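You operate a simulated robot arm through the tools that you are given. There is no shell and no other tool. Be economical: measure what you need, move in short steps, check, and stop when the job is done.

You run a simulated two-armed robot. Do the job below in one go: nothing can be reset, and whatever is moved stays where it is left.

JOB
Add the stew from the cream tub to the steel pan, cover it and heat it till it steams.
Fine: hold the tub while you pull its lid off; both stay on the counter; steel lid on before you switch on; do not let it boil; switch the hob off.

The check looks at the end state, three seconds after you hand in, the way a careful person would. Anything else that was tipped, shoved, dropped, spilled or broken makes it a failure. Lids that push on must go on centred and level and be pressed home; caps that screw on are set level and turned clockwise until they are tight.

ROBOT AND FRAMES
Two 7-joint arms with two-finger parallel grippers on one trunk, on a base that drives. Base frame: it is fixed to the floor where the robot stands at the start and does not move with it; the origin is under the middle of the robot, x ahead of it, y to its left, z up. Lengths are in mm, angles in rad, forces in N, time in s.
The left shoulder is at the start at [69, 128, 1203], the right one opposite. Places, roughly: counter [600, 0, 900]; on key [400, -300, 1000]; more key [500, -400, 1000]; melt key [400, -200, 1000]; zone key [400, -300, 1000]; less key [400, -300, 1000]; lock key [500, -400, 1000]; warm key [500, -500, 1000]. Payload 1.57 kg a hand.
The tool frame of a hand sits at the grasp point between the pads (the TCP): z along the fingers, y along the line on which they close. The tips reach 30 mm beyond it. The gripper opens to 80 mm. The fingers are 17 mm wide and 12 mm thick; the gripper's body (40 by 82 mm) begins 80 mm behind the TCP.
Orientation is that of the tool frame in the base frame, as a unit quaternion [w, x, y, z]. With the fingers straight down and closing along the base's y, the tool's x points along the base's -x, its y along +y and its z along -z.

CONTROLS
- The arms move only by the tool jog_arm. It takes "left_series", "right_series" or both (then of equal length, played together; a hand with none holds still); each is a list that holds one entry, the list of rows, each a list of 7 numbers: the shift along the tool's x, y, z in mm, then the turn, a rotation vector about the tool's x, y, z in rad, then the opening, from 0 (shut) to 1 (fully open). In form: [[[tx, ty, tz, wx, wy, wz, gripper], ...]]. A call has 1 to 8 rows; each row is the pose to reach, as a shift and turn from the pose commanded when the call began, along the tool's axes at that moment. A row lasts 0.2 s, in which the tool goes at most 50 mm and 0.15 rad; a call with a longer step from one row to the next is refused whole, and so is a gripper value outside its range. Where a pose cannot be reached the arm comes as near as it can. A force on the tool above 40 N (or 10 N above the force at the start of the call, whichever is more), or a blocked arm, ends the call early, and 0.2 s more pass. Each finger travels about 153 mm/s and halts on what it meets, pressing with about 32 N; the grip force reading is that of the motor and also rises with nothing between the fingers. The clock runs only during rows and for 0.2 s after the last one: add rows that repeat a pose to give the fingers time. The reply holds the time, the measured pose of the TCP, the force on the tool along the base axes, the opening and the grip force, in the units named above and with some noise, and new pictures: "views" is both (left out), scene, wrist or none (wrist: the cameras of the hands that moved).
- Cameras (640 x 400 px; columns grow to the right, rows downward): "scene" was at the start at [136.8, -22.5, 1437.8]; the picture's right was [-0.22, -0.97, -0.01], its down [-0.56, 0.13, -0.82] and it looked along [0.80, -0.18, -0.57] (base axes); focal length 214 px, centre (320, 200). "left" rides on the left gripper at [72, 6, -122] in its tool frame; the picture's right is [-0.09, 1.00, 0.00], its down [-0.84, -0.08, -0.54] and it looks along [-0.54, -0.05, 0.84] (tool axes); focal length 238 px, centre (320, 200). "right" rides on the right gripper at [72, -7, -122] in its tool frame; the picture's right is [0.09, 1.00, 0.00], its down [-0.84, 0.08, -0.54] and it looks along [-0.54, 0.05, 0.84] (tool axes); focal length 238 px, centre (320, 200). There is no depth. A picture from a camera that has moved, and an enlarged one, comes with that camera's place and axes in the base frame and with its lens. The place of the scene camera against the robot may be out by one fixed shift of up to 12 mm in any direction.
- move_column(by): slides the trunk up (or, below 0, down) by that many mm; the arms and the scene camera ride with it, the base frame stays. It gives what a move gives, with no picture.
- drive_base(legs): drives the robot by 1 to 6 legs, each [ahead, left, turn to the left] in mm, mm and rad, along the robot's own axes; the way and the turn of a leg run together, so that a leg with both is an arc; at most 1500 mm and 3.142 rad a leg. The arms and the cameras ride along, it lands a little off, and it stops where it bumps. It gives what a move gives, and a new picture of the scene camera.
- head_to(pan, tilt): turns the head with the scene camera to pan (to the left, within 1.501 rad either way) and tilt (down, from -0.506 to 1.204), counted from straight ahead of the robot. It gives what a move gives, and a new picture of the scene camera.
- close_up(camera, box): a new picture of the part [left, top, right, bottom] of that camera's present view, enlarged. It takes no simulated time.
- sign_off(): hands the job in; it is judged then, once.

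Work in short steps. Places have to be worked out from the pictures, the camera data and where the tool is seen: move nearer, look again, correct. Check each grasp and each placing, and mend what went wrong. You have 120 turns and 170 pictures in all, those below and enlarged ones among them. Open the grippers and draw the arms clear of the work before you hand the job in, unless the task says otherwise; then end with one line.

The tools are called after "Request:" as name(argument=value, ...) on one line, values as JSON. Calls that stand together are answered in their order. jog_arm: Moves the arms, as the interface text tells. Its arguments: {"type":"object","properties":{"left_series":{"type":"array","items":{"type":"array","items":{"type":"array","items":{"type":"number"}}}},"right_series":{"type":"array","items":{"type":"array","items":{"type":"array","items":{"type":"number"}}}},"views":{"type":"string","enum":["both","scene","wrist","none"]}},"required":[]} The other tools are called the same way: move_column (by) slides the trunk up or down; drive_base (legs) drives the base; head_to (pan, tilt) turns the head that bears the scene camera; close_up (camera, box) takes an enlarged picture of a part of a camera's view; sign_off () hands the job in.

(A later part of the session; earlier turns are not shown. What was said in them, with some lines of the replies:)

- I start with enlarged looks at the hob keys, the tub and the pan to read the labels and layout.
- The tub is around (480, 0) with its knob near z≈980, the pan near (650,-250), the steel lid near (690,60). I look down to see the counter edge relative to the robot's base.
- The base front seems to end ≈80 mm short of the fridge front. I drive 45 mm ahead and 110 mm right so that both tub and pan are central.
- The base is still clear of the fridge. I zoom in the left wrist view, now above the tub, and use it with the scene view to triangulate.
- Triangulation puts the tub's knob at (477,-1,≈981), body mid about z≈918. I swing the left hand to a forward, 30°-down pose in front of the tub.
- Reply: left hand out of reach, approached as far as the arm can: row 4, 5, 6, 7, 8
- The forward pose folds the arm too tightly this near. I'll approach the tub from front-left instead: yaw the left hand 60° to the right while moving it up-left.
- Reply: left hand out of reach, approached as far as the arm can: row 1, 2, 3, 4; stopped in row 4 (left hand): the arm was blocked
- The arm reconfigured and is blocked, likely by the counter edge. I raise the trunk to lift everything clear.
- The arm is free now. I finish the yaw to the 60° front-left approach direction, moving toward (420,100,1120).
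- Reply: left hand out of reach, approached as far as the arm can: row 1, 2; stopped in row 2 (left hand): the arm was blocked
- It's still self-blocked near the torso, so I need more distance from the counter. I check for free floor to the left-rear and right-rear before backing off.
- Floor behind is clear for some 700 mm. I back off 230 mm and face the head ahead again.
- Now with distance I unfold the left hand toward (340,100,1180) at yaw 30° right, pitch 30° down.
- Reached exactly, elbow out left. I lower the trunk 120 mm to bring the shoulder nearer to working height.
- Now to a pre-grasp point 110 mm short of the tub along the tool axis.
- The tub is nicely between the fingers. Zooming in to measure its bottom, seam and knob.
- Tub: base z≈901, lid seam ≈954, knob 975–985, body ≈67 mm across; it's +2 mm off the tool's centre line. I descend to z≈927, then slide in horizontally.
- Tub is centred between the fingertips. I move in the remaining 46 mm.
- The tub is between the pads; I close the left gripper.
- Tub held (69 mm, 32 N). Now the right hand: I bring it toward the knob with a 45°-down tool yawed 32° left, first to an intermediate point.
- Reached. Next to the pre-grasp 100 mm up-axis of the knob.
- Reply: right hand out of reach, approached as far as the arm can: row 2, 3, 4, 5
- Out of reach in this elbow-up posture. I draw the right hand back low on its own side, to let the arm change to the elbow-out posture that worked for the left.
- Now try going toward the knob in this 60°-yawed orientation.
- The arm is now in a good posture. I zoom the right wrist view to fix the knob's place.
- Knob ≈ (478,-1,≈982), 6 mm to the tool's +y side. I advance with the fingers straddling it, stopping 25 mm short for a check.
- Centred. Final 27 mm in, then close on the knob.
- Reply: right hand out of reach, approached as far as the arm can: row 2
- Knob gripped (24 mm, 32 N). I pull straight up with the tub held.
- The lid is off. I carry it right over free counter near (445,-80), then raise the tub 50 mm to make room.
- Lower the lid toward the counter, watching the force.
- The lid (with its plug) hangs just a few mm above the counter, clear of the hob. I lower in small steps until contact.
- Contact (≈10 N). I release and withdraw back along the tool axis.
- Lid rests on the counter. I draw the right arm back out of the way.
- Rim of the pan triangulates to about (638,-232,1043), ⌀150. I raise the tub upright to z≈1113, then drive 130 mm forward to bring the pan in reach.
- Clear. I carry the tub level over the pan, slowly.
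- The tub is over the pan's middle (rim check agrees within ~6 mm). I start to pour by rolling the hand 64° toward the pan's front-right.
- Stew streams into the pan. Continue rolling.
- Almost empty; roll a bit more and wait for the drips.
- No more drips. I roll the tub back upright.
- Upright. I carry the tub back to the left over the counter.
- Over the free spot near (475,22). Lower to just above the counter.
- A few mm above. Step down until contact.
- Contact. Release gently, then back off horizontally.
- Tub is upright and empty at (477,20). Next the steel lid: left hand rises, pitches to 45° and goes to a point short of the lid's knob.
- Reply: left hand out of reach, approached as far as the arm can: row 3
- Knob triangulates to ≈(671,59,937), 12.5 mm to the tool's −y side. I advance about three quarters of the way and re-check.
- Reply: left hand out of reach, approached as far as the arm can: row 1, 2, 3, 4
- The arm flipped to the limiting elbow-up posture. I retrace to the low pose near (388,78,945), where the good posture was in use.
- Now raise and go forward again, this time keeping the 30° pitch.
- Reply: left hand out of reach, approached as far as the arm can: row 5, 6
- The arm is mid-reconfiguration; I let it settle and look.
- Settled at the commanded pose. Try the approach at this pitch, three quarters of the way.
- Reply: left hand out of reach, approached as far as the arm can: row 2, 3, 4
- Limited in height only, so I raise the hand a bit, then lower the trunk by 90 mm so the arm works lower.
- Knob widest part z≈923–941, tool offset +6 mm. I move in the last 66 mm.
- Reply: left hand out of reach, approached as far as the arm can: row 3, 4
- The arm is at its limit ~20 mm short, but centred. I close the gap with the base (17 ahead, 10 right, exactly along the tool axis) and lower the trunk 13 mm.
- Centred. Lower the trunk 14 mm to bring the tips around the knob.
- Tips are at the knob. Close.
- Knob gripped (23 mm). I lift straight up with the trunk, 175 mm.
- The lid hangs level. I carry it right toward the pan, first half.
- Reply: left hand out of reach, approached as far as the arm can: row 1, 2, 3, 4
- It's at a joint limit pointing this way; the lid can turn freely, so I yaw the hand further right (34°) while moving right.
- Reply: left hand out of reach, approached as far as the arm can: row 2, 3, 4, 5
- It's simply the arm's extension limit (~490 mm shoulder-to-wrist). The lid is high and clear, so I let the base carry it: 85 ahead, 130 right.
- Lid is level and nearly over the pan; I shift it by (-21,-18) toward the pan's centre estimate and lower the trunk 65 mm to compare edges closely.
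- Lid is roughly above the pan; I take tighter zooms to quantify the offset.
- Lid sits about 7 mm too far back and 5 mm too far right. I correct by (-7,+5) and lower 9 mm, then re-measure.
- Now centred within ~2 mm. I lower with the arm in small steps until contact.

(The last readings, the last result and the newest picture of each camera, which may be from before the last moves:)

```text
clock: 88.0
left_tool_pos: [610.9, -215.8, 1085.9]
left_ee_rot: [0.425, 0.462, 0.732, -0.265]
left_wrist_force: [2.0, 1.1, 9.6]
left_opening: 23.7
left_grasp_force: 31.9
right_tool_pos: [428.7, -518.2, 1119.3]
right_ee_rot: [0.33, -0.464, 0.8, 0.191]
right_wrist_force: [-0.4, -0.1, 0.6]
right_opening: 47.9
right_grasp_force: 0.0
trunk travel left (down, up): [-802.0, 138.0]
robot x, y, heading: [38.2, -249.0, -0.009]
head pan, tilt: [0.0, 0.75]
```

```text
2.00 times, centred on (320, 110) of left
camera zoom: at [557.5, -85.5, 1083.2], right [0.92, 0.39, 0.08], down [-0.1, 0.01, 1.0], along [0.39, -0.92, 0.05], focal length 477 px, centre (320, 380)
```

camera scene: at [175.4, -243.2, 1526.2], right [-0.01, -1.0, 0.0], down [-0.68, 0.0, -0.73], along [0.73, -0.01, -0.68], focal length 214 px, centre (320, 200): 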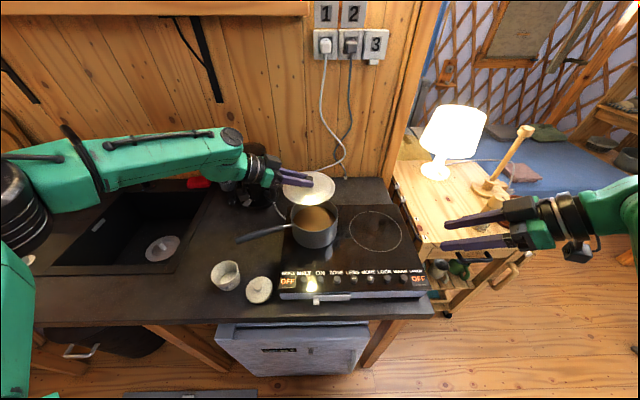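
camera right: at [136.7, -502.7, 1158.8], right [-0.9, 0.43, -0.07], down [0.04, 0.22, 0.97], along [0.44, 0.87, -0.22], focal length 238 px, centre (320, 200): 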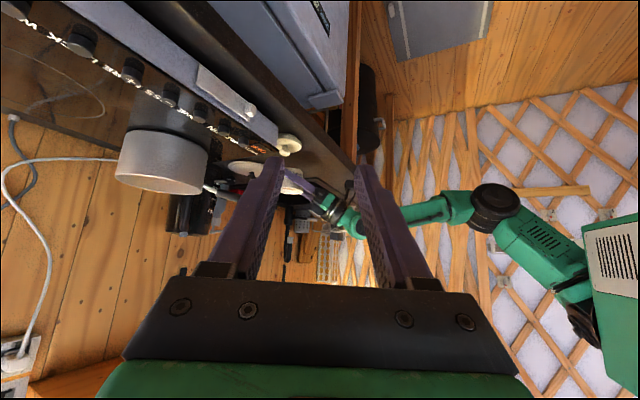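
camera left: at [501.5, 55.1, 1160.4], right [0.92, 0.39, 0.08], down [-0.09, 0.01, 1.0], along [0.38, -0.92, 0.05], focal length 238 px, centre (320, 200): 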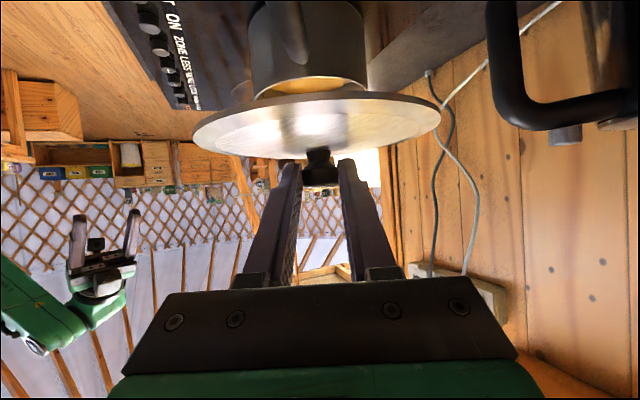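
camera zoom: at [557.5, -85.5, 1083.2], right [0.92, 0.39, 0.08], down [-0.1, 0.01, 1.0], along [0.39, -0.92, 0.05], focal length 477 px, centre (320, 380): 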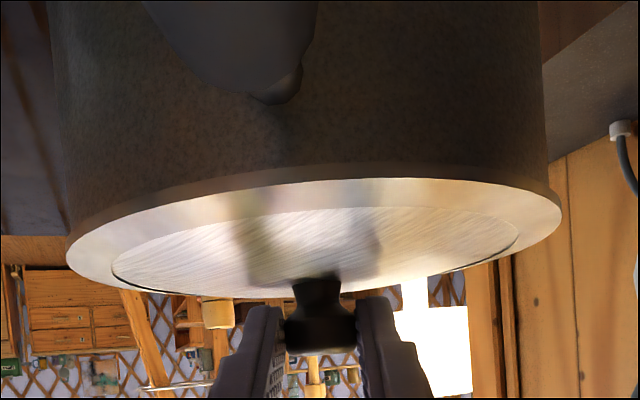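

Seated flush, though ~2 mm toward +r. I lift 2 mm, shift 2 mm, and set it down again.

Request:
jog_arm(left_series=[[[-4.5, 0, -2.6, 0, 0, 0, 0.1], [-4.5, -2, -2.6, 0, 0, 0, 0.1], [-4.5, -2, -2.6, 0, 0, 0, 0.1], [-2.5, -2, -1.5, 0, 0, 0, 0.1], [-1.5, -2, -1, 0, 0, 0, 0.1]]], views="none")

Request:
close_up(camera="left", box=[160, 30, 480, 190])

Request:
close_up(camera="scene", box=[285, 160, 345, 220])

```text
clock: 89.2
left_tool_pos: [609.8, -218.0, 1084.9]
left_ee_rot: [0.424, 0.462, 0.732, -0.266]
left_wrist_force: [-0.4, -0.6, 4.3]
left_opening: 23.6
left_grasp_force: 32.0
right_tool_pos: [428.9, -518.1, 1119.0]
right_ee_rot: [0.33, -0.463, 0.8, 0.19]
right_wrist_force: [0.6, -0.8, 0.2]
right_opening: 47.7
right_grasp_force: 0.0
trunk travel left (down, up): [-802.0, 138.0]
robot x, y, heading: [40.4, -250.8, -0.009]
head pan, tilt: [0.0, 0.75]
```

```text
2.00 times, centred on (320, 110) of left
camera zoom: at [555.2, -86.3, 1083.6], right [0.92, 0.39, 0.08], down [-0.09, 0.01, 1.0], along [0.39, -0.92, 0.05], focal length 477 px, centre (320, 380)
```

zoom: 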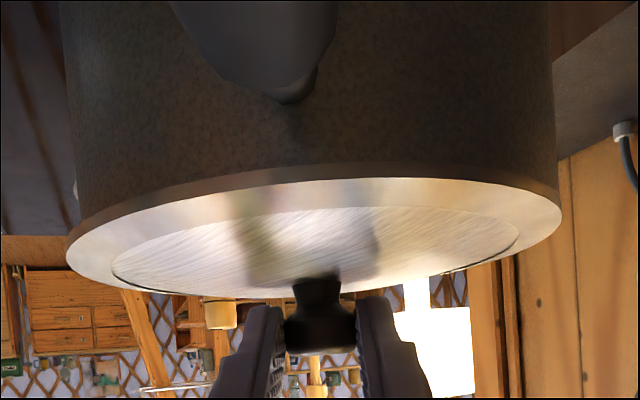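

```text
6.67 times, centred on (315, 190) of scene
camera zoom: at [176.3, -246.5, 1452.2], right [-0.01, -1.0, 0.0], down [-0.68, 0.01, -0.73], along [0.73, -0.01, -0.68], focal length 1430 px, centre (353, 267)
```

zoom: 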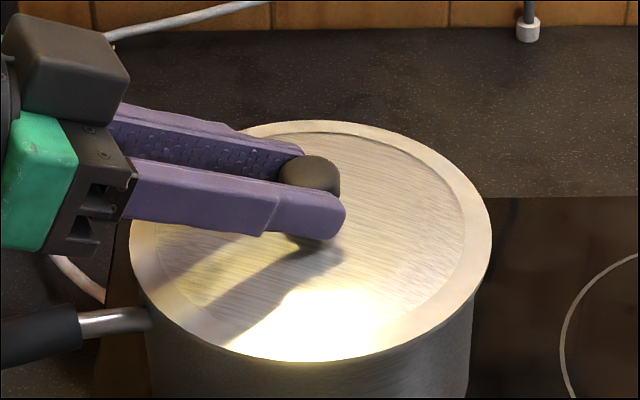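

Centred and flush. Release and retract along the tool axis.

Request:
jog_arm(left_series=[[[0, 0, 0, 0, 0, 0, 0.4], [0, 0, 0, 0, 0, 0, 0.6], [0, 0, 0, 0, 0, 0, 0.6], [0, 0, -20, 0, 0, 0, 0.6], [0, 0, -55, 0, 0, 0, 0.6], [0, 0, -95, 0, 0, 0, 0.6], [0, 0, -140, 0, 0, 0, 0.6]]], views="scene")

Request:
close_up(camera="scene", box=[240, 150, 460, 310])

```text
clock: 90.8
left_tool_pos: [555.3, -105.5, 1155.2]
left_ee_rot: [0.423, 0.463, 0.732, -0.266]
left_wrist_force: [-0.4, 0.0, -0.3]
left_opening: 47.8
left_grasp_force: 0.1
right_tool_pos: [429.4, -516.5, 1121.2]
right_ee_rot: [0.33, -0.463, 0.8, 0.189]
right_wrist_force: [-0.1, 2.0, -0.3]
right_opening: 47.9
right_grasp_force: 0.0
trunk travel left (down, up): [-802.0, 138.0]
robot x, y, heading: [41.8, -251.5, -0.008]
head pan, tilt: [0.0, 0.75]
camera scene: at [175.3, -244.8, 1452.2], right [-0.01, -1.0, 0.0], down [-0.68, 0.0, -0.73], along [0.73, -0.01, -0.68], focal length 214 px, centre (320, 200)
```

scene: 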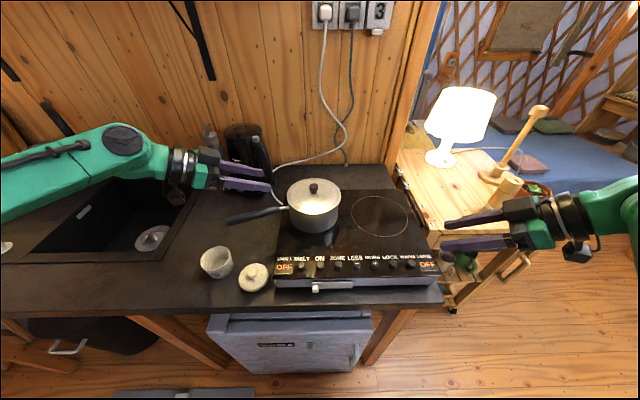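

```text
2.50 times, centred on (350, 230) of scene
camera zoom: at [175.3, -244.8, 1452.2], right [-0.01, -1.0, 0.0], down [-0.68, 0.0, -0.73], along [0.73, -0.01, -0.68], focal length 536 px, centre (245, 125)
```

zoom: 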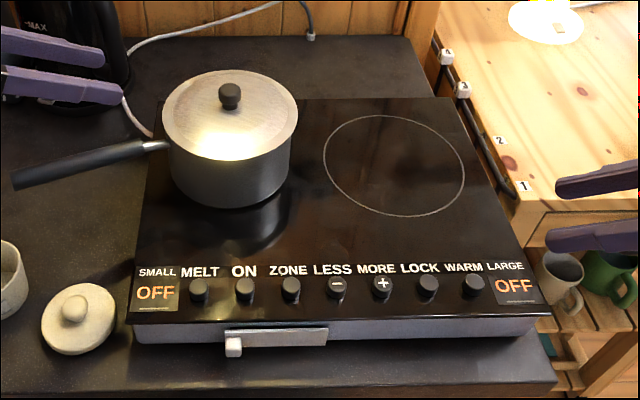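

Lid is on, flush. Displays read OFF (powered). Now the right hand: fingers closed, go above the ON key (≈(449,-252)).

Request:
jog_arm(right_series=[[[-15, 16, 30, 0, 0, 0, 0.3], [-30, 32, 60, 0, 0, 0, 0], [-46, 48, 91, 0, 0, 0, 0], [-61, 64, 121, 0, 0, 0, 0], [-76, 80, 151, 0, 0, 0, 0], [-92, 97, 181, 0, 0, 0, 0], [-107, 113, 211, 0, 0, 0, 0], [-107, 113, 211, 0, 0, 0, 0]]], views="both")

Request:
close_up(camera="right", box=[220, 0, 420, 180])

```text
clock: 92.5
left_tool_pos: [557.0, -106.7, 1153.8]
left_ee_rot: [0.422, 0.462, 0.733, -0.265]
left_wrist_force: [0.0, 0.0, 0.5]
left_opening: 47.9
left_grasp_force: 0.0
right_tool_pos: [442.8, -264.3, 1045.7]
right_ee_rot: [0.33, -0.463, 0.8, 0.191]
right_wrist_force: [0.0, 0.6, -0.1]
right_opening: 0.1
right_grasp_force: 21.1
right hand out of reach, approached as far as the arm can: row 3, 4, 5
trunk travel left (down, up): [-802.0, 138.0]
robot x, y, heading: [40.6, -247.6, -0.008]
head pan, tilt: [0.0, 0.75]
camera scene: at [177.2, -245.6, 1452.0], right [-0.01, -1.0, 0.0], down [-0.68, 0.0, -0.73], along [0.73, -0.01, -0.68], focal length 214 px, centre (320, 200)
camera right: at [382.0, -387.7, 1082.1], right [-0.9, 0.44, -0.07], down [0.04, 0.22, 0.97], along [0.44, 0.87, -0.22], focal length 238 px, centre (320, 200)
```

scene: 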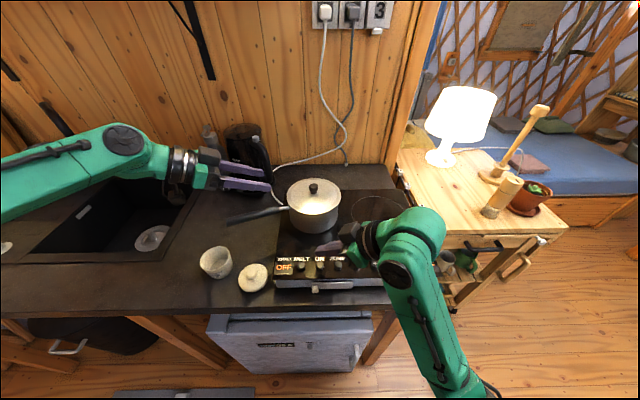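
right: 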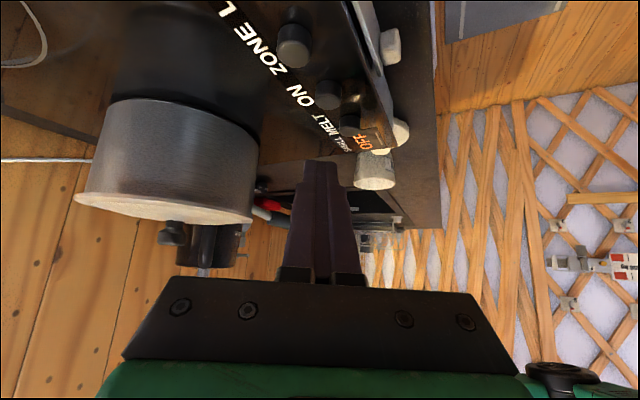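

```text
2.22 times, centred on (320, 90) of right
camera zoom: at [382.0, -387.7, 1082.1], right [-0.9, 0.44, -0.07], down [0.04, 0.22, 0.97], along [0.44, 0.87, -0.22], focal length 530 px, centre (320, 444)
```

zoom: 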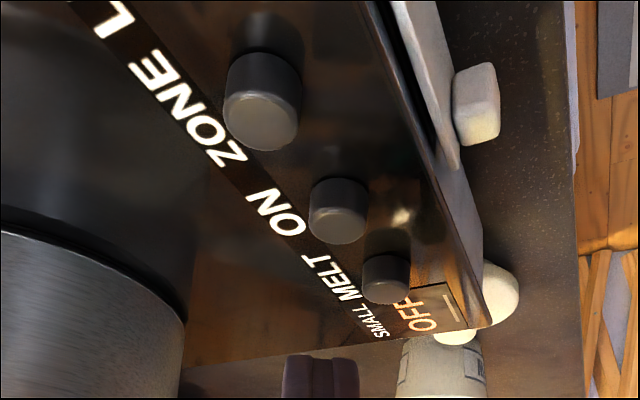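

ON key top works out to ≈(451,-248,973). I descend to ~8 mm above it and check alignment.

Request:
jog_arm(right_series=[[[8, 1, 13, 0, 0, 0, 0], [17, 1, 22, 0, 0, 0, 0], [25, 1, 30, 0, 0, 0, 0], [25, 1, 30, 0, 0, 0, 0]]], views="none")

Request:
close_up(camera="right", box=[220, 40, 420, 220])

Request:
close_up(camera="scene", box=[260, 230, 380, 310])

```text
clock: 93.5
left_tool_pos: [556.6, -106.8, 1154.3]
left_ee_rot: [0.423, 0.462, 0.733, -0.266]
left_wrist_force: [0.4, -0.1, 0.7]
left_opening: 47.9
left_grasp_force: 0.0
right_tool_pos: [443.4, -264.1, 1004.6]
right_ee_rot: [0.33, -0.464, 0.8, 0.192]
right_wrist_force: [-0.3, -0.4, -0.7]
right_opening: 0.2
right_grasp_force: 21.7
trunk travel left (down, up): [-802.0, 138.0]
robot x, y, heading: [44.5, -252.1, -0.007]
head pan, tilt: [0.0, 0.75]
```

```text
2.22 times, centred on (320, 130) of right
camera zoom: at [383.3, -386.2, 1042.6], right [-0.9, 0.44, -0.07], down [0.04, 0.22, 0.97], along [0.44, 0.87, -0.22], focal length 530 px, centre (320, 356)
```

zoom: 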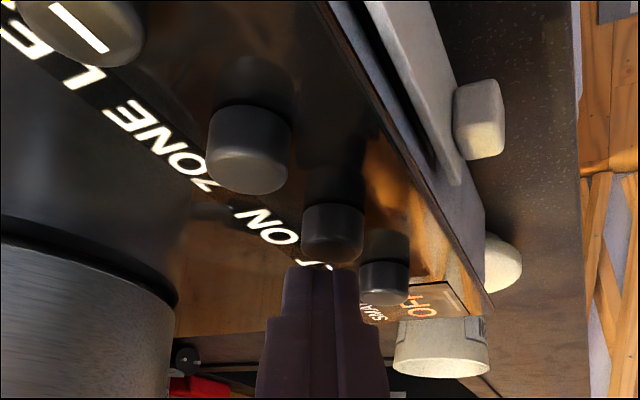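

```text
5.00 times, centred on (320, 270) of scene
camera zoom: at [177.3, -246.0, 1452.0], right [-0.01, -1.0, 0.0], down [-0.68, 0.0, -0.73], along [0.73, -0.01, -0.68], focal length 1072 px, centre (320, -150)
```

zoom: 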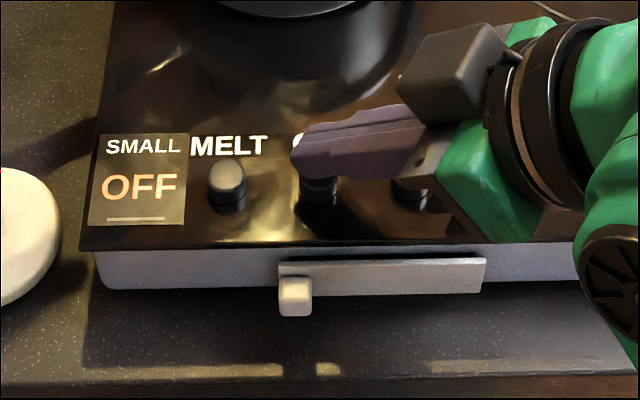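

Aligned over ON. Press down gently, then release upward.

Request:
jog_arm(right_series=[[[0, 0, 4, 0, 0, 0, 0], [2, 0, 6, 0, 0, 0, 0], [4, 0, 8, 0, 0, 0, 0], [5, 0, 9, 0, 0, 0, 0], [5, 0, 9, 0, 0, 0, 0]]], views="none")

Request:
close_up(camera="scene", box=[260, 230, 380, 310])

```text
clock: 94.8
left_tool_pos: [556.9, -106.8, 1154.6]
left_ee_rot: [0.422, 0.463, 0.732, -0.266]
left_wrist_force: [-0.5, -0.9, 1.1]
left_opening: 47.9
left_grasp_force: 0.0
right_tool_pos: [446.0, -260.4, 996.1]
right_ee_rot: [0.331, -0.464, 0.799, 0.191]
right_wrist_force: [2.1, -0.3, 9.0]
right_opening: 0.2
right_grasp_force: 21.4
trunk travel left (down, up): [-802.0, 138.0]
robot x, y, heading: [44.3, -251.2, -0.004]
head pan, tilt: [0.0, 0.75]
```

```text
5.00 times, centred on (320, 270) of scene
camera zoom: at [176.6, -246.3, 1452.2], right [-0.01, -1.0, 0.0], down [-0.68, 0.0, -0.73], along [0.73, -0.01, -0.68], focal length 1072 px, centre (320, -150)
```

zoom: 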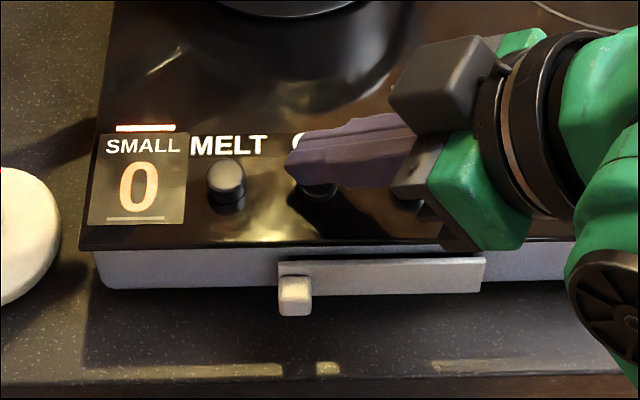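

Hob is on: SMALL selected, level 0. Lift and go to the MORE (+) key, ~138 mm to the right.

Request:
jog_arm(right_series=[[[-20, 0, -20, 0, 0, 0, 0], [1, -18, -41, 0, 0, 0, 0], [22, -35, -62, 0, 0, 0, 0], [43, -53, -83, 0, 0, 0, 0], [64, -70, -104, 0, 0, 0, 0], [64, -70, -104, 0, 0, 0, 0]]], views="none")

Request:
close_up(camera="right", box=[220, 0, 420, 180])

Request:
close_up(camera="scene", box=[260, 220, 460, 320])

```text
clock: 96.2
left_tool_pos: [557.3, -105.6, 1154.8]
left_ee_rot: [0.422, 0.462, 0.733, -0.265]
left_wrist_force: [-0.6, 0.1, 0.6]
left_opening: 48.1
left_grasp_force: 0.2
right_tool_pos: [446.2, -399.0, 1023.3]
right_ee_rot: [0.33, -0.464, 0.8, 0.19]
right_wrist_force: [0.3, 0.5, -0.5]
right_opening: 0.2
right_grasp_force: 21.5
trunk travel left (down, up): [-802.0, 138.0]
robot x, y, heading: [41.6, -246.6, -0.008]
head pan, tilt: [0.0, 0.75]
```

```text
2.22 times, centred on (320, 90) of right
camera zoom: at [384.2, -522.1, 1061.2], right [-0.9, 0.44, -0.07], down [0.04, 0.22, 0.97], along [0.44, 0.87, -0.22], focal length 530 px, centre (320, 444)
```

zoom: 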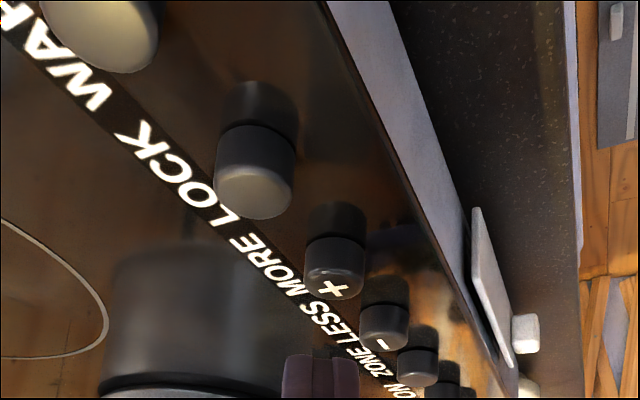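

```text
3.20 times, centred on (360, 270) of scene
camera zoom: at [177.3, -245.3, 1452.0], right [-0.01, -1.0, 0.0], down [-0.68, 0.0, -0.73], along [0.73, -0.01, -0.68], focal length 686 px, centre (192, -24)
```

zoom: 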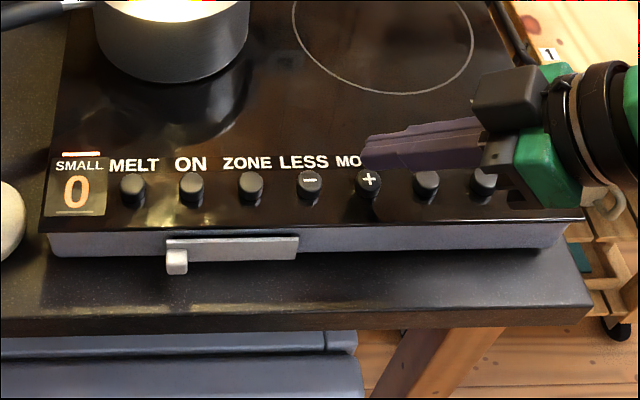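

Aligned over “+”. Press once and release slightly.

Request:
jog_arm(right_series=[[[11, 1, 12, 0, 0, 0, 0], [16, 1, 17, 0, 0, 0, 0], [19.5, 1, 20.5, 0, 0, 0, 0], [19.5, 1, 20.5, 0, 0, 0, 0], [11, 1, 12, 0, 0, 0, 0], [11, 1, 12, 0, 0, 0, 0]]], views="none")

Request:
close_up(camera="scene", box=[260, 220, 460, 320])

```text
clock: 97.5
left_tool_pos: [557.3, -106.5, 1155.2]
left_ee_rot: [0.423, 0.462, 0.733, -0.266]
left_wrist_force: [-0.2, 0.5, 0.1]
left_opening: 48.1
left_grasp_force: 0.1
right_tool_pos: [446.1, -397.5, 1007.1]
right_ee_rot: [0.329, -0.464, 0.8, 0.191]
right_wrist_force: [-0.3, 0.0, -0.4]
right_opening: 0.1
right_grasp_force: 21.5
trunk travel left (down, up): [-802.0, 138.0]
robot x, y, heading: [41.8, -249.4, -0.005]
head pan, tilt: [0.0, 0.75]
```

```text
3.20 times, centred on (360, 270) of scene
camera zoom: at [176.9, -246.3, 1452.0], right [-0.01, -1.0, 0.0], down [-0.68, 0.0, -0.73], along [0.73, -0.01, -0.68], focal length 686 px, centre (192, -24)
```

zoom: 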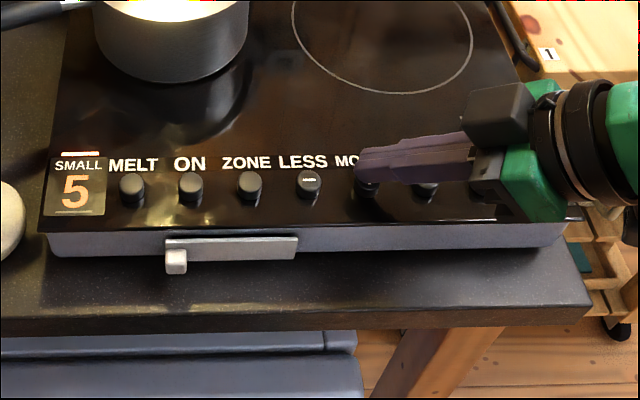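

Level jumped to 5. I move the hand back above the ON key (to switch off promptly) while it heats.

Request:
jog_arm(right_series=[[[-12, 0, -12, 0, 0, 0, 0], [-33, 18, 9, 0, 0, 0, 0], [-54, 35, 30, 0, 0, 0, 0], [-75, 53, 51, 0, 0, 0, 0], [-96, 70, 72, 0, 0, 0, 0], [-96, 70, 72, 0, 0, 0, 0]]], views="none")

Request:
close_up(camera="scene", box=[240, 130, 420, 310])

```text
clock: 99.0
left_tool_pos: [556.8, -106.9, 1155.2]
left_ee_rot: [0.423, 0.462, 0.733, -0.265]
left_wrist_force: [0.4, -0.1, 0.7]
left_opening: 47.9
left_grasp_force: 0.1
right_tool_pos: [446.4, -260.1, 1023.8]
right_ee_rot: [0.33, -0.463, 0.8, 0.191]
right_wrist_force: [-0.4, -0.4, 0.9]
right_opening: 0.2
right_grasp_force: 20.8
trunk travel left (down, up): [-802.0, 138.0]
robot x, y, heading: [42.4, -250.1, -0.003]
head pan, tilt: [0.0, 0.75]
```

```text
2.22 times, centred on (330, 220) of scene
camera zoom: at [177.1, -246.3, 1452.0], right [-0.01, -1.0, 0.0], down [-0.68, 0.0, -0.73], along [0.73, -0.01, -0.68], focal length 477 px, centre (298, 156)
```

zoom: 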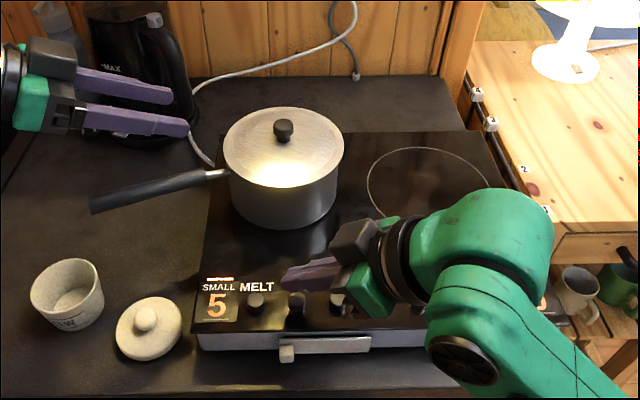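

Heating. I wait about 9 s and look for steam.

Request:
jog_arm(right_series=[[[0, 0, 0, 0, 0, 0, 0], [0, 0, 0, 0, 0, 0, 0], [0, 0, 0, 0, 0, 0, 0], [0, 0, 0, 0, 0, 0, 0], [0, 0, 0, 0, 0, 0, 0], [0, 0, 0, 0, 0, 0, 0], [0, 0, 0, 0, 0, 0, 0], [0, 0, 0, 0, 0, 0, 0]]], views="none")

Request:
jog_arm(right_series=[[[0, 0, 0, 0, 0, 0, 0], [0, 0, 0, 0, 0, 0, 0], [0, 0, 0, 0, 0, 0, 0], [0, 0, 0, 0, 0, 0, 0], [0, 0, 0, 0, 0, 0, 0], [0, 0, 0, 0, 0, 0, 0], [0, 0, 0, 0, 0, 0, 0], [0, 0, 0, 0, 0, 0, 0]]], views="none")

Request:
jog_arm(right_series=[[[0, 0, 0, 0, 0, 0, 0], [0, 0, 0, 0, 0, 0, 0], [0, 0, 0, 0, 0, 0, 0], [0, 0, 0, 0, 0, 0, 0], [0, 0, 0, 0, 0, 0, 0], [0, 0, 0, 0, 0, 0, 0], [0, 0, 0, 0, 0, 0, 0], [0, 0, 0, 0, 0, 0, 0]]], views="none")

Request:
close_up(camera="scene", box=[240, 130, 420, 310])

```text
clock: 100.8
left_tool_pos: [557.6, -107.6, 1154.2]
left_ee_rot: [0.423, 0.462, 0.733, -0.265]
left_wrist_force: [-0.2, -0.4, 0.5]
left_opening: 47.9
left_grasp_force: 0.0
right_tool_pos: [445.0, -259.4, 1024.5]
right_ee_rot: [0.33, -0.464, 0.8, 0.191]
right_wrist_force: [0.2, -0.1, 0.6]
right_opening: 0.0
right_grasp_force: 21.2
trunk travel left (down, up): [-802.0, 138.0]
robot x, y, heading: [45.5, -248.0, -0.003]
head pan, tilt: [0.0, 0.75]
```

```text
clock: 102.5
left_tool_pos: [557.2, -106.0, 1154.1]
left_ee_rot: [0.423, 0.462, 0.733, -0.266]
left_wrist_force: [0.9, 0.8, 0.4]
left_opening: 48.0
left_grasp_force: 0.1
right_tool_pos: [445.5, -261.5, 1023.8]
right_ee_rot: [0.33, -0.463, 0.8, 0.192]
right_wrist_force: [1.7, 0.7, -0.2]
right_opening: 0.0
right_grasp_force: 21.1
trunk travel left (down, up): [-802.0, 138.0]
robot x, y, heading: [41.9, -246.5, -0.009]
head pan, tilt: [0.0, 0.75]
```

```text
clock: 104.3
left_tool_pos: [557.5, -107.2, 1154.6]
left_ee_rot: [0.423, 0.463, 0.733, -0.266]
left_wrist_force: [0.2, -0.2, 0.3]
left_opening: 47.9
left_grasp_force: 0.1
right_tool_pos: [444.8, -259.5, 1024.4]
right_ee_rot: [0.33, -0.463, 0.8, 0.191]
right_wrist_force: [-0.5, 0.9, -1.3]
right_opening: 0.0
right_grasp_force: 21.1
trunk travel left (down, up): [-802.0, 138.0]
robot x, y, heading: [43.8, -249.0, -0.005]
head pan, tilt: [0.0, 0.75]
```

```text
2.22 times, centred on (330, 220) of scene
camera zoom: at [177.3, -246.2, 1452.0], right [-0.01, -1.0, 0.0], down [-0.68, 0.0, -0.73], along [0.73, -0.01, -0.68], focal length 477 px, centre (298, 156)
```

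zoom: 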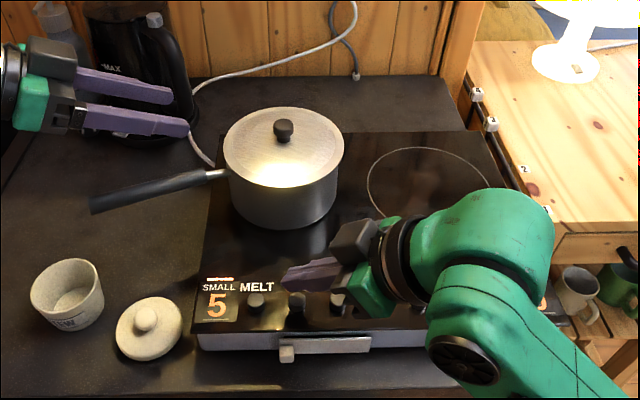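

No steam yet at 7 s. Wait on.

Request:
jog_arm(right_series=[[[0, 0, 0, 0, 0, 0, 0], [0, 0, 0, 0, 0, 0, 0], [0, 0, 0, 0, 0, 0, 0], [0, 0, 0, 0, 0, 0, 0], [0, 0, 0, 0, 0, 0, 0], [0, 0, 0, 0, 0, 0, 0], [0, 0, 0, 0, 0, 0, 0], [0, 0, 0, 0, 0, 0, 0]]], views="none")

Request:
jog_arm(right_series=[[[0, 0, 0, 0, 0, 0, 0], [0, 0, 0, 0, 0, 0, 0], [0, 0, 0, 0, 0, 0, 0], [0, 0, 0, 0, 0, 0, 0], [0, 0, 0, 0, 0, 0, 0], [0, 0, 0, 0, 0, 0, 0], [0, 0, 0, 0, 0, 0, 0], [0, 0, 0, 0, 0, 0, 0]]], views="none")

Request:
jog_arm(right_series=[[[0, 0, 0, 0, 0, 0, 0], [0, 0, 0, 0, 0, 0, 0], [0, 0, 0, 0, 0, 0, 0], [0, 0, 0, 0, 0, 0, 0], [0, 0, 0, 0, 0, 0, 0], [0, 0, 0, 0, 0, 0, 0], [0, 0, 0, 0, 0, 0, 0], [0, 0, 0, 0, 0, 0, 0]]], views="none")

Request:
jog_arm(right_series=[[[0, 0, 0, 0, 0, 0, 0], [0, 0, 0, 0, 0, 0, 0], [0, 0, 0, 0, 0, 0, 0], [0, 0, 0, 0, 0, 0, 0], [0, 0, 0, 0, 0, 0, 0], [0, 0, 0, 0, 0, 0, 0], [0, 0, 0, 0, 0, 0, 0], [0, 0, 0, 0, 0, 0, 0]]], views="none")

Request:
close_up(camera="scene", box=[240, 130, 420, 310])

```text
clock: 106.2
left_tool_pos: [558.6, -108.1, 1154.2]
left_ee_rot: [0.423, 0.463, 0.733, -0.266]
left_wrist_force: [-1.1, -0.1, -0.2]
left_opening: 48.1
left_grasp_force: 0.0
right_tool_pos: [445.6, -259.1, 1024.0]
right_ee_rot: [0.33, -0.463, 0.8, 0.191]
right_wrist_force: [0.3, 0.7, -0.4]
right_opening: 0.2
right_grasp_force: 21.5
trunk travel left (down, up): [-802.0, 138.0]
robot x, y, heading: [41.7, -250.7, -0.01]
head pan, tilt: [0.0, 0.75]
```

```text
clock: 108.0
left_tool_pos: [557.8, -106.7, 1154.8]
left_ee_rot: [0.423, 0.462, 0.733, -0.266]
left_wrist_force: [-0.5, 0.4, 0.3]
left_opening: 48.0
left_grasp_force: 0.1
right_tool_pos: [445.1, -260.6, 1024.4]
right_ee_rot: [0.33, -0.464, 0.799, 0.192]
right_wrist_force: [-0.4, 0.0, -0.2]
right_opening: 0.1
right_grasp_force: 21.3
trunk travel left (down, up): [-802.0, 138.0]
robot x, y, heading: [45.8, -248.2, -0.009]
head pan, tilt: [0.0, 0.75]
```

```text
clock: 109.8
left_tool_pos: [556.4, -108.3, 1153.3]
left_ee_rot: [0.424, 0.462, 0.733, -0.266]
left_wrist_force: [-0.1, -1.0, -0.3]
left_opening: 48.1
left_grasp_force: 0.0
right_tool_pos: [445.4, -259.4, 1024.5]
right_ee_rot: [0.33, -0.463, 0.8, 0.191]
right_wrist_force: [-0.5, 0.2, 0.7]
right_opening: 0.0
right_grasp_force: 21.4
trunk travel left (down, up): [-802.0, 138.0]
robot x, y, heading: [38.9, -253.1, -0.005]
head pan, tilt: [0.0, 0.75]
```

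```text
clock: 111.5
left_tool_pos: [558.0, -108.1, 1154.9]
left_ee_rot: [0.423, 0.462, 0.733, -0.265]
left_wrist_force: [-0.5, -1.5, 0.1]
left_opening: 48.0
left_grasp_force: 0.1
right_tool_pos: [445.3, -261.3, 1023.8]
right_ee_rot: [0.329, -0.464, 0.8, 0.192]
right_wrist_force: [0.5, -0.4, 0.2]
right_opening: 0.0
right_grasp_force: 21.2
trunk travel left (down, up): [-802.0, 138.0]
robot x, y, heading: [40.1, -251.2, -0.006]
head pan, tilt: [0.0, 0.75]
```

```text
2.22 times, centred on (330, 220) of scene
camera zoom: at [177.3, -246.2, 1452.0], right [-0.01, -1.0, 0.0], down [-0.68, 0.0, -0.73], along [0.73, -0.01, -0.68], focal length 477 px, centre (298, 156)
```

zoom: 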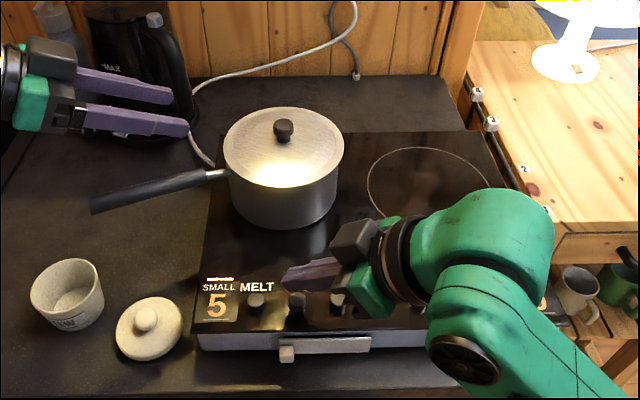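

Still no steam after ~14 s. Wait another ~11 s.

Request:
jog_arm(right_series=[[[0, 0, 0, 0, 0, 0, 0], [0, 0, 0, 0, 0, 0, 0], [0, 0, 0, 0, 0, 0, 0], [0, 0, 0, 0, 0, 0, 0], [0, 0, 0, 0, 0, 0, 0], [0, 0, 0, 0, 0, 0, 0], [0, 0, 0, 0, 0, 0, 0], [0, 0, 0, 0, 0, 0, 0]]], views="none")

Request:
jog_arm(right_series=[[[0, 0, 0, 0, 0, 0, 0], [0, 0, 0, 0, 0, 0, 0], [0, 0, 0, 0, 0, 0, 0], [0, 0, 0, 0, 0, 0, 0], [0, 0, 0, 0, 0, 0, 0], [0, 0, 0, 0, 0, 0, 0], [0, 0, 0, 0, 0, 0, 0], [0, 0, 0, 0, 0, 0, 0]]], views="none")

Request:
jog_arm(right_series=[[[0, 0, 0, 0, 0, 0, 0], [0, 0, 0, 0, 0, 0, 0], [0, 0, 0, 0, 0, 0, 0], [0, 0, 0, 0, 0, 0, 0], [0, 0, 0, 0, 0, 0, 0], [0, 0, 0, 0, 0, 0, 0], [0, 0, 0, 0, 0, 0, 0], [0, 0, 0, 0, 0, 0, 0]]], views="none")

Request:
jog_arm(right_series=[[[0, 0, 0, 0, 0, 0, 0], [0, 0, 0, 0, 0, 0, 0], [0, 0, 0, 0, 0, 0, 0], [0, 0, 0, 0, 0, 0, 0], [0, 0, 0, 0, 0, 0, 0], [0, 0, 0, 0, 0, 0, 0], [0, 0, 0, 0, 0, 0, 0], [0, 0, 0, 0, 0, 0, 0]]], views="none")

Request:
jog_arm(right_series=[[[0, 0, 0, 0, 0, 0, 0], [0, 0, 0, 0, 0, 0, 0], [0, 0, 0, 0, 0, 0, 0], [0, 0, 0, 0, 0, 0, 0], [0, 0, 0, 0, 0, 0, 0], [0, 0, 0, 0, 0, 0, 0], [0, 0, 0, 0, 0, 0, 0], [0, 0, 0, 0, 0, 0, 0]]], views="none")

Request:
jog_arm(right_series=[[[0, 0, 0, 0, 0, 0, 0], [0, 0, 0, 0, 0, 0, 0], [0, 0, 0, 0, 0, 0, 0], [0, 0, 0, 0, 0, 0, 0], [0, 0, 0, 0, 0, 0, 0], [0, 0, 0, 0, 0, 0, 0], [0, 0, 0, 0, 0, 0, 0], [0, 0, 0, 0, 0, 0, 0]]], views="none")

Request:
close_up(camera="scene", box=[240, 130, 420, 310])

```text
clock: 113.3
left_tool_pos: [557.4, -107.2, 1154.9]
left_ee_rot: [0.423, 0.462, 0.733, -0.266]
left_wrist_force: [-0.1, -0.6, 0.0]
left_opening: 48.0
left_grasp_force: 0.1
right_tool_pos: [445.9, -260.4, 1023.1]
right_ee_rot: [0.329, -0.464, 0.8, 0.191]
right_wrist_force: [-0.1, 0.2, 0.3]
right_opening: 0.0
right_grasp_force: 21.0
trunk travel left (down, up): [-802.0, 138.0]
robot x, y, heading: [41.5, -252.0, -0.01]
head pan, tilt: [0.0, 0.75]
```

```text
clock: 115.2
left_tool_pos: [557.7, -106.0, 1155.8]
left_ee_rot: [0.423, 0.462, 0.733, -0.265]
left_wrist_force: [-1.3, 0.0, 0.6]
left_opening: 48.0
left_grasp_force: 0.1
right_tool_pos: [444.7, -260.8, 1023.3]
right_ee_rot: [0.33, -0.464, 0.8, 0.191]
right_wrist_force: [-0.7, -0.2, -0.5]
right_opening: 0.0
right_grasp_force: 21.5
trunk travel left (down, up): [-802.0, 138.0]
robot x, y, heading: [44.2, -252.1, -0.009]
head pan, tilt: [0.0, 0.75]
```

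```text
clock: 117.0
left_tool_pos: [557.1, -107.3, 1153.7]
left_ee_rot: [0.423, 0.462, 0.733, -0.265]
left_wrist_force: [0.2, 0.3, -0.4]
left_opening: 48.2
left_grasp_force: 0.0
right_tool_pos: [444.3, -258.7, 1024.6]
right_ee_rot: [0.33, -0.463, 0.8, 0.191]
right_wrist_force: [0.5, 0.5, 1.0]
right_opening: 0.0
right_grasp_force: 21.2
trunk travel left (down, up): [-802.0, 138.0]
robot x, y, heading: [42.1, -247.5, -0.006]
head pan, tilt: [0.0, 0.75]
```

```text
clock: 118.8
left_tool_pos: [558.5, -107.3, 1155.2]
left_ee_rot: [0.423, 0.462, 0.733, -0.265]
left_wrist_force: [-0.2, -0.2, 0.0]
left_opening: 47.8
left_grasp_force: 0.2
right_tool_pos: [445.8, -260.3, 1023.7]
right_ee_rot: [0.33, -0.464, 0.8, 0.191]
right_wrist_force: [-0.4, 0.4, -0.3]
right_opening: 0.0
right_grasp_force: 21.6
trunk travel left (down, up): [-802.0, 138.0]
robot x, y, heading: [38.6, -252.9, -0.004]
head pan, tilt: [0.0, 0.75]
```

```text
clock: 120.5
left_tool_pos: [558.0, -106.7, 1155.4]
left_ee_rot: [0.423, 0.462, 0.733, -0.265]
left_wrist_force: [-0.1, 0.3, -0.3]
left_opening: 47.8
left_grasp_force: 0.0
right_tool_pos: [445.8, -260.2, 1023.5]
right_ee_rot: [0.33, -0.464, 0.799, 0.192]
right_wrist_force: [-0.1, 0.5, 0.6]
right_opening: 0.0
right_grasp_force: 20.7
trunk travel left (down, up): [-802.0, 138.0]
robot x, y, heading: [42.4, -247.4, -0.006]
head pan, tilt: [0.0, 0.75]
```

```text
clock: 122.3
left_tool_pos: [557.3, -106.0, 1154.6]
left_ee_rot: [0.423, 0.462, 0.733, -0.265]
left_wrist_force: [-0.8, -0.3, 0.4]
left_opening: 48.2
left_grasp_force: 0.0
right_tool_pos: [444.9, -259.5, 1024.2]
right_ee_rot: [0.33, -0.463, 0.801, 0.191]
right_wrist_force: [-0.7, -0.8, -0.2]
right_opening: 0.0
right_grasp_force: 20.9
trunk travel left (down, up): [-802.0, 138.0]
robot x, y, heading: [43.6, -245.8, -0.005]
head pan, tilt: [0.0, 0.75]
```

```text
2.22 times, centred on (330, 220) of scene
camera zoom: at [177.3, -246.2, 1452.0], right [-0.01, -1.0, 0.0], down [-0.68, 0.0, -0.73], along [0.73, -0.01, -0.68], focal length 477 px, centre (298, 156)
```

zoom: 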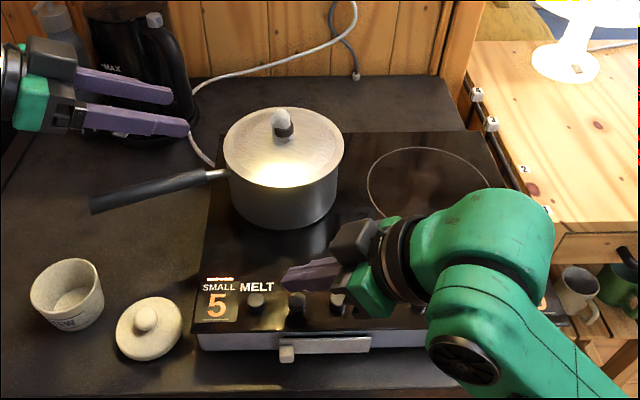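

A pale puff appears at the lid; I zoom in (no time passes).

Request:
close_up(camera="scene", box=[280, 140, 350, 220])

```text
5.00 times, centred on (315, 180) of scene
camera zoom: at [177.3, -246.2, 1452.0], right [-0.01, -1.0, 0.0], down [-0.68, 0.0, -0.73], along [0.73, -0.01, -0.68], focal length 1072 px, centre (345, 300)
```

zoom: 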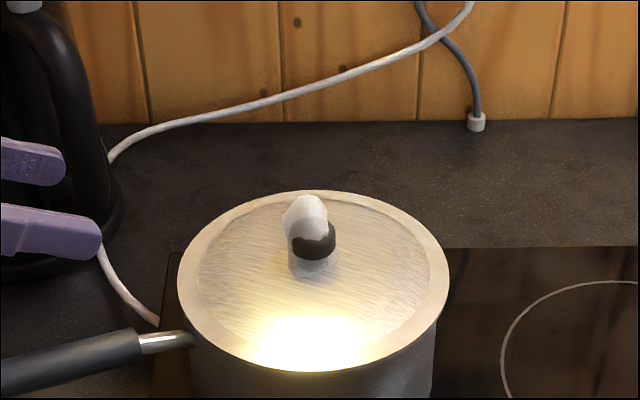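

Steam is rising from the lid. I switch off with the ON key now.

Request:
jog_arm(right_series=[[[11, 0, 12, 0, 0, 0, 0], [16, 0, 17, 0, 0, 0, 0], [20, 0, 21, 0, 0, 0, 0], [20, 0, 21, 0, 0, 0, 0], [8, 0, 9, 0, 0, 0, 0], [0, 0, 0, 0, 0, 0, 0]]], views="none")

Request:
close_up(camera="scene", box=[240, 130, 420, 310])

```text
clock: 123.8
left_tool_pos: [557.6, -107.4, 1155.1]
left_ee_rot: [0.423, 0.462, 0.733, -0.265]
left_wrist_force: [-0.3, 0.1, -1.2]
left_opening: 47.8
left_grasp_force: 0.1
right_tool_pos: [444.2, -259.0, 1025.0]
right_ee_rot: [0.329, -0.464, 0.8, 0.19]
right_wrist_force: [0.1, 0.0, -0.2]
right_opening: 0.1
right_grasp_force: 21.1
trunk travel left (down, up): [-802.0, 138.0]
robot x, y, heading: [41.8, -250.5, -0.007]
head pan, tilt: [0.0, 0.75]
```

```text
2.22 times, centred on (330, 220) of scene
camera zoom: at [177.1, -246.2, 1452.0], right [-0.01, -1.0, 0.0], down [-0.68, 0.0, -0.73], along [0.73, -0.01, -0.68], focal length 477 px, centre (298, 156)
```

zoom: 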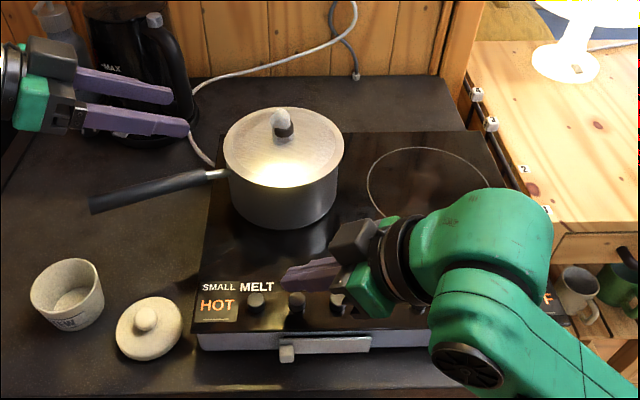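

Off: display shows HOT (residual heat) and steam shows. I raise both hands, open the grippers and drive back.

Request:
jog_arm(right_series=[[[-10, 0, -30, 0, 0, 0, 0], [-20, 0, -65, 0, 0, 0, 0], [-30, 0, -100, 0, 0, 0, 0.5], [-40, 0, -140, 0, 0, 0, 1], [-40, 0, -140, 0, 0, 0, 1]]], left_series=[[[0, 0, -15, 0, 0, 0, 0.8], [0, 0, -35, 0, 0, 0, 1], [0, 0, -55, 0, 0, 0, 1], [0, 0, -70, 0, 0, 0, 1], [0, 0, -70, 0, 0, 0, 1]]], views="none")

Request:
drive_base(legs=[[-220, 0, 0]])

Request:
close_up(camera="scene", box=[220, 110, 420, 270])

```text
clock: 125.0
left_tool_pos: [531.0, -50.5, 1189.3]
left_ee_rot: [0.423, 0.461, 0.733, -0.266]
left_wrist_force: [-0.3, 0.7, 0.2]
left_opening: 79.7
left_grasp_force: 0.0
right_tool_pos: [442.3, -292.1, 1109.2]
right_ee_rot: [0.329, -0.465, 0.8, 0.191]
right_wrist_force: [-0.8, -0.3, 0.0]
right_opening: 80.0
right_grasp_force: 0.0
right hand out of reach, approached as far as the arm can: row 2, 3, 4, 5
trunk travel left (down, up): [-802.0, 138.0]
robot x, y, heading: [40.9, -252.1, -0.011]
head pan, tilt: [0.0, 0.75]
```

```text
clock: 126.6
left_tool_pos: [311.8, -51.0, 1188.7]
left_ee_rot: [0.422, 0.462, 0.733, -0.266]
left_wrist_force: [0.1, 0.3, 0.4]
left_opening: 80.1
left_grasp_force: 0.1
right_tool_pos: [223.4, -292.2, 1107.2]
right_ee_rot: [0.329, -0.463, 0.8, 0.191]
right_wrist_force: [-0.3, 0.7, 0.7]
right_opening: 80.0
right_grasp_force: 0.0
trunk travel left (down, up): [-802.0, 138.0]
robot x, y, heading: [-176.9, -247.4, -0.003]
head pan, tilt: [0.0, 0.75]
camera scene: at [-41.4, -244.4, 1451.8], right [-0.01, -1.0, 0.0], down [-0.68, 0.01, -0.73], along [0.73, -0.01, -0.68], focal length 214 px, centre (320, 200)
```

scene: 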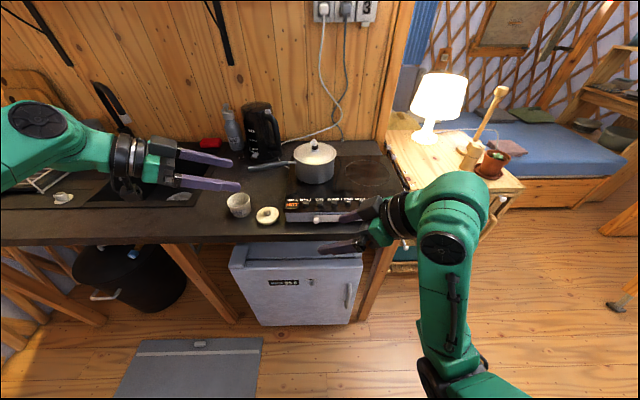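

```text
2.50 times, centred on (320, 190) of scene
camera zoom: at [-41.4, -244.4, 1451.8], right [-0.01, -1.0, 0.0], down [-0.68, 0.01, -0.73], along [0.73, -0.01, -0.68], focal length 536 px, centre (320, 225)
```

zoom: 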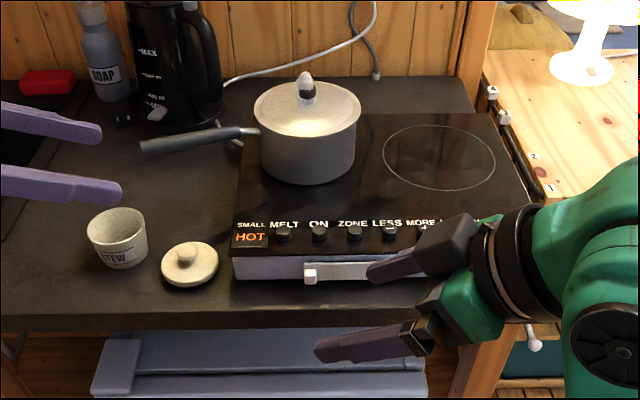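

The hob is off, the stew is steaming under its lid, the tub and its lid stand on the counter, and both hands are clear. Handing in.

Request:
sign_off()

```text
The job is handed in.
```

The stew is in the steel pan with the lid on. It was heated until it steamed, with no boiling seen, and the hob is switched off (its display showed HOT from residual heat). The empty tub and its lid are both on the counter.
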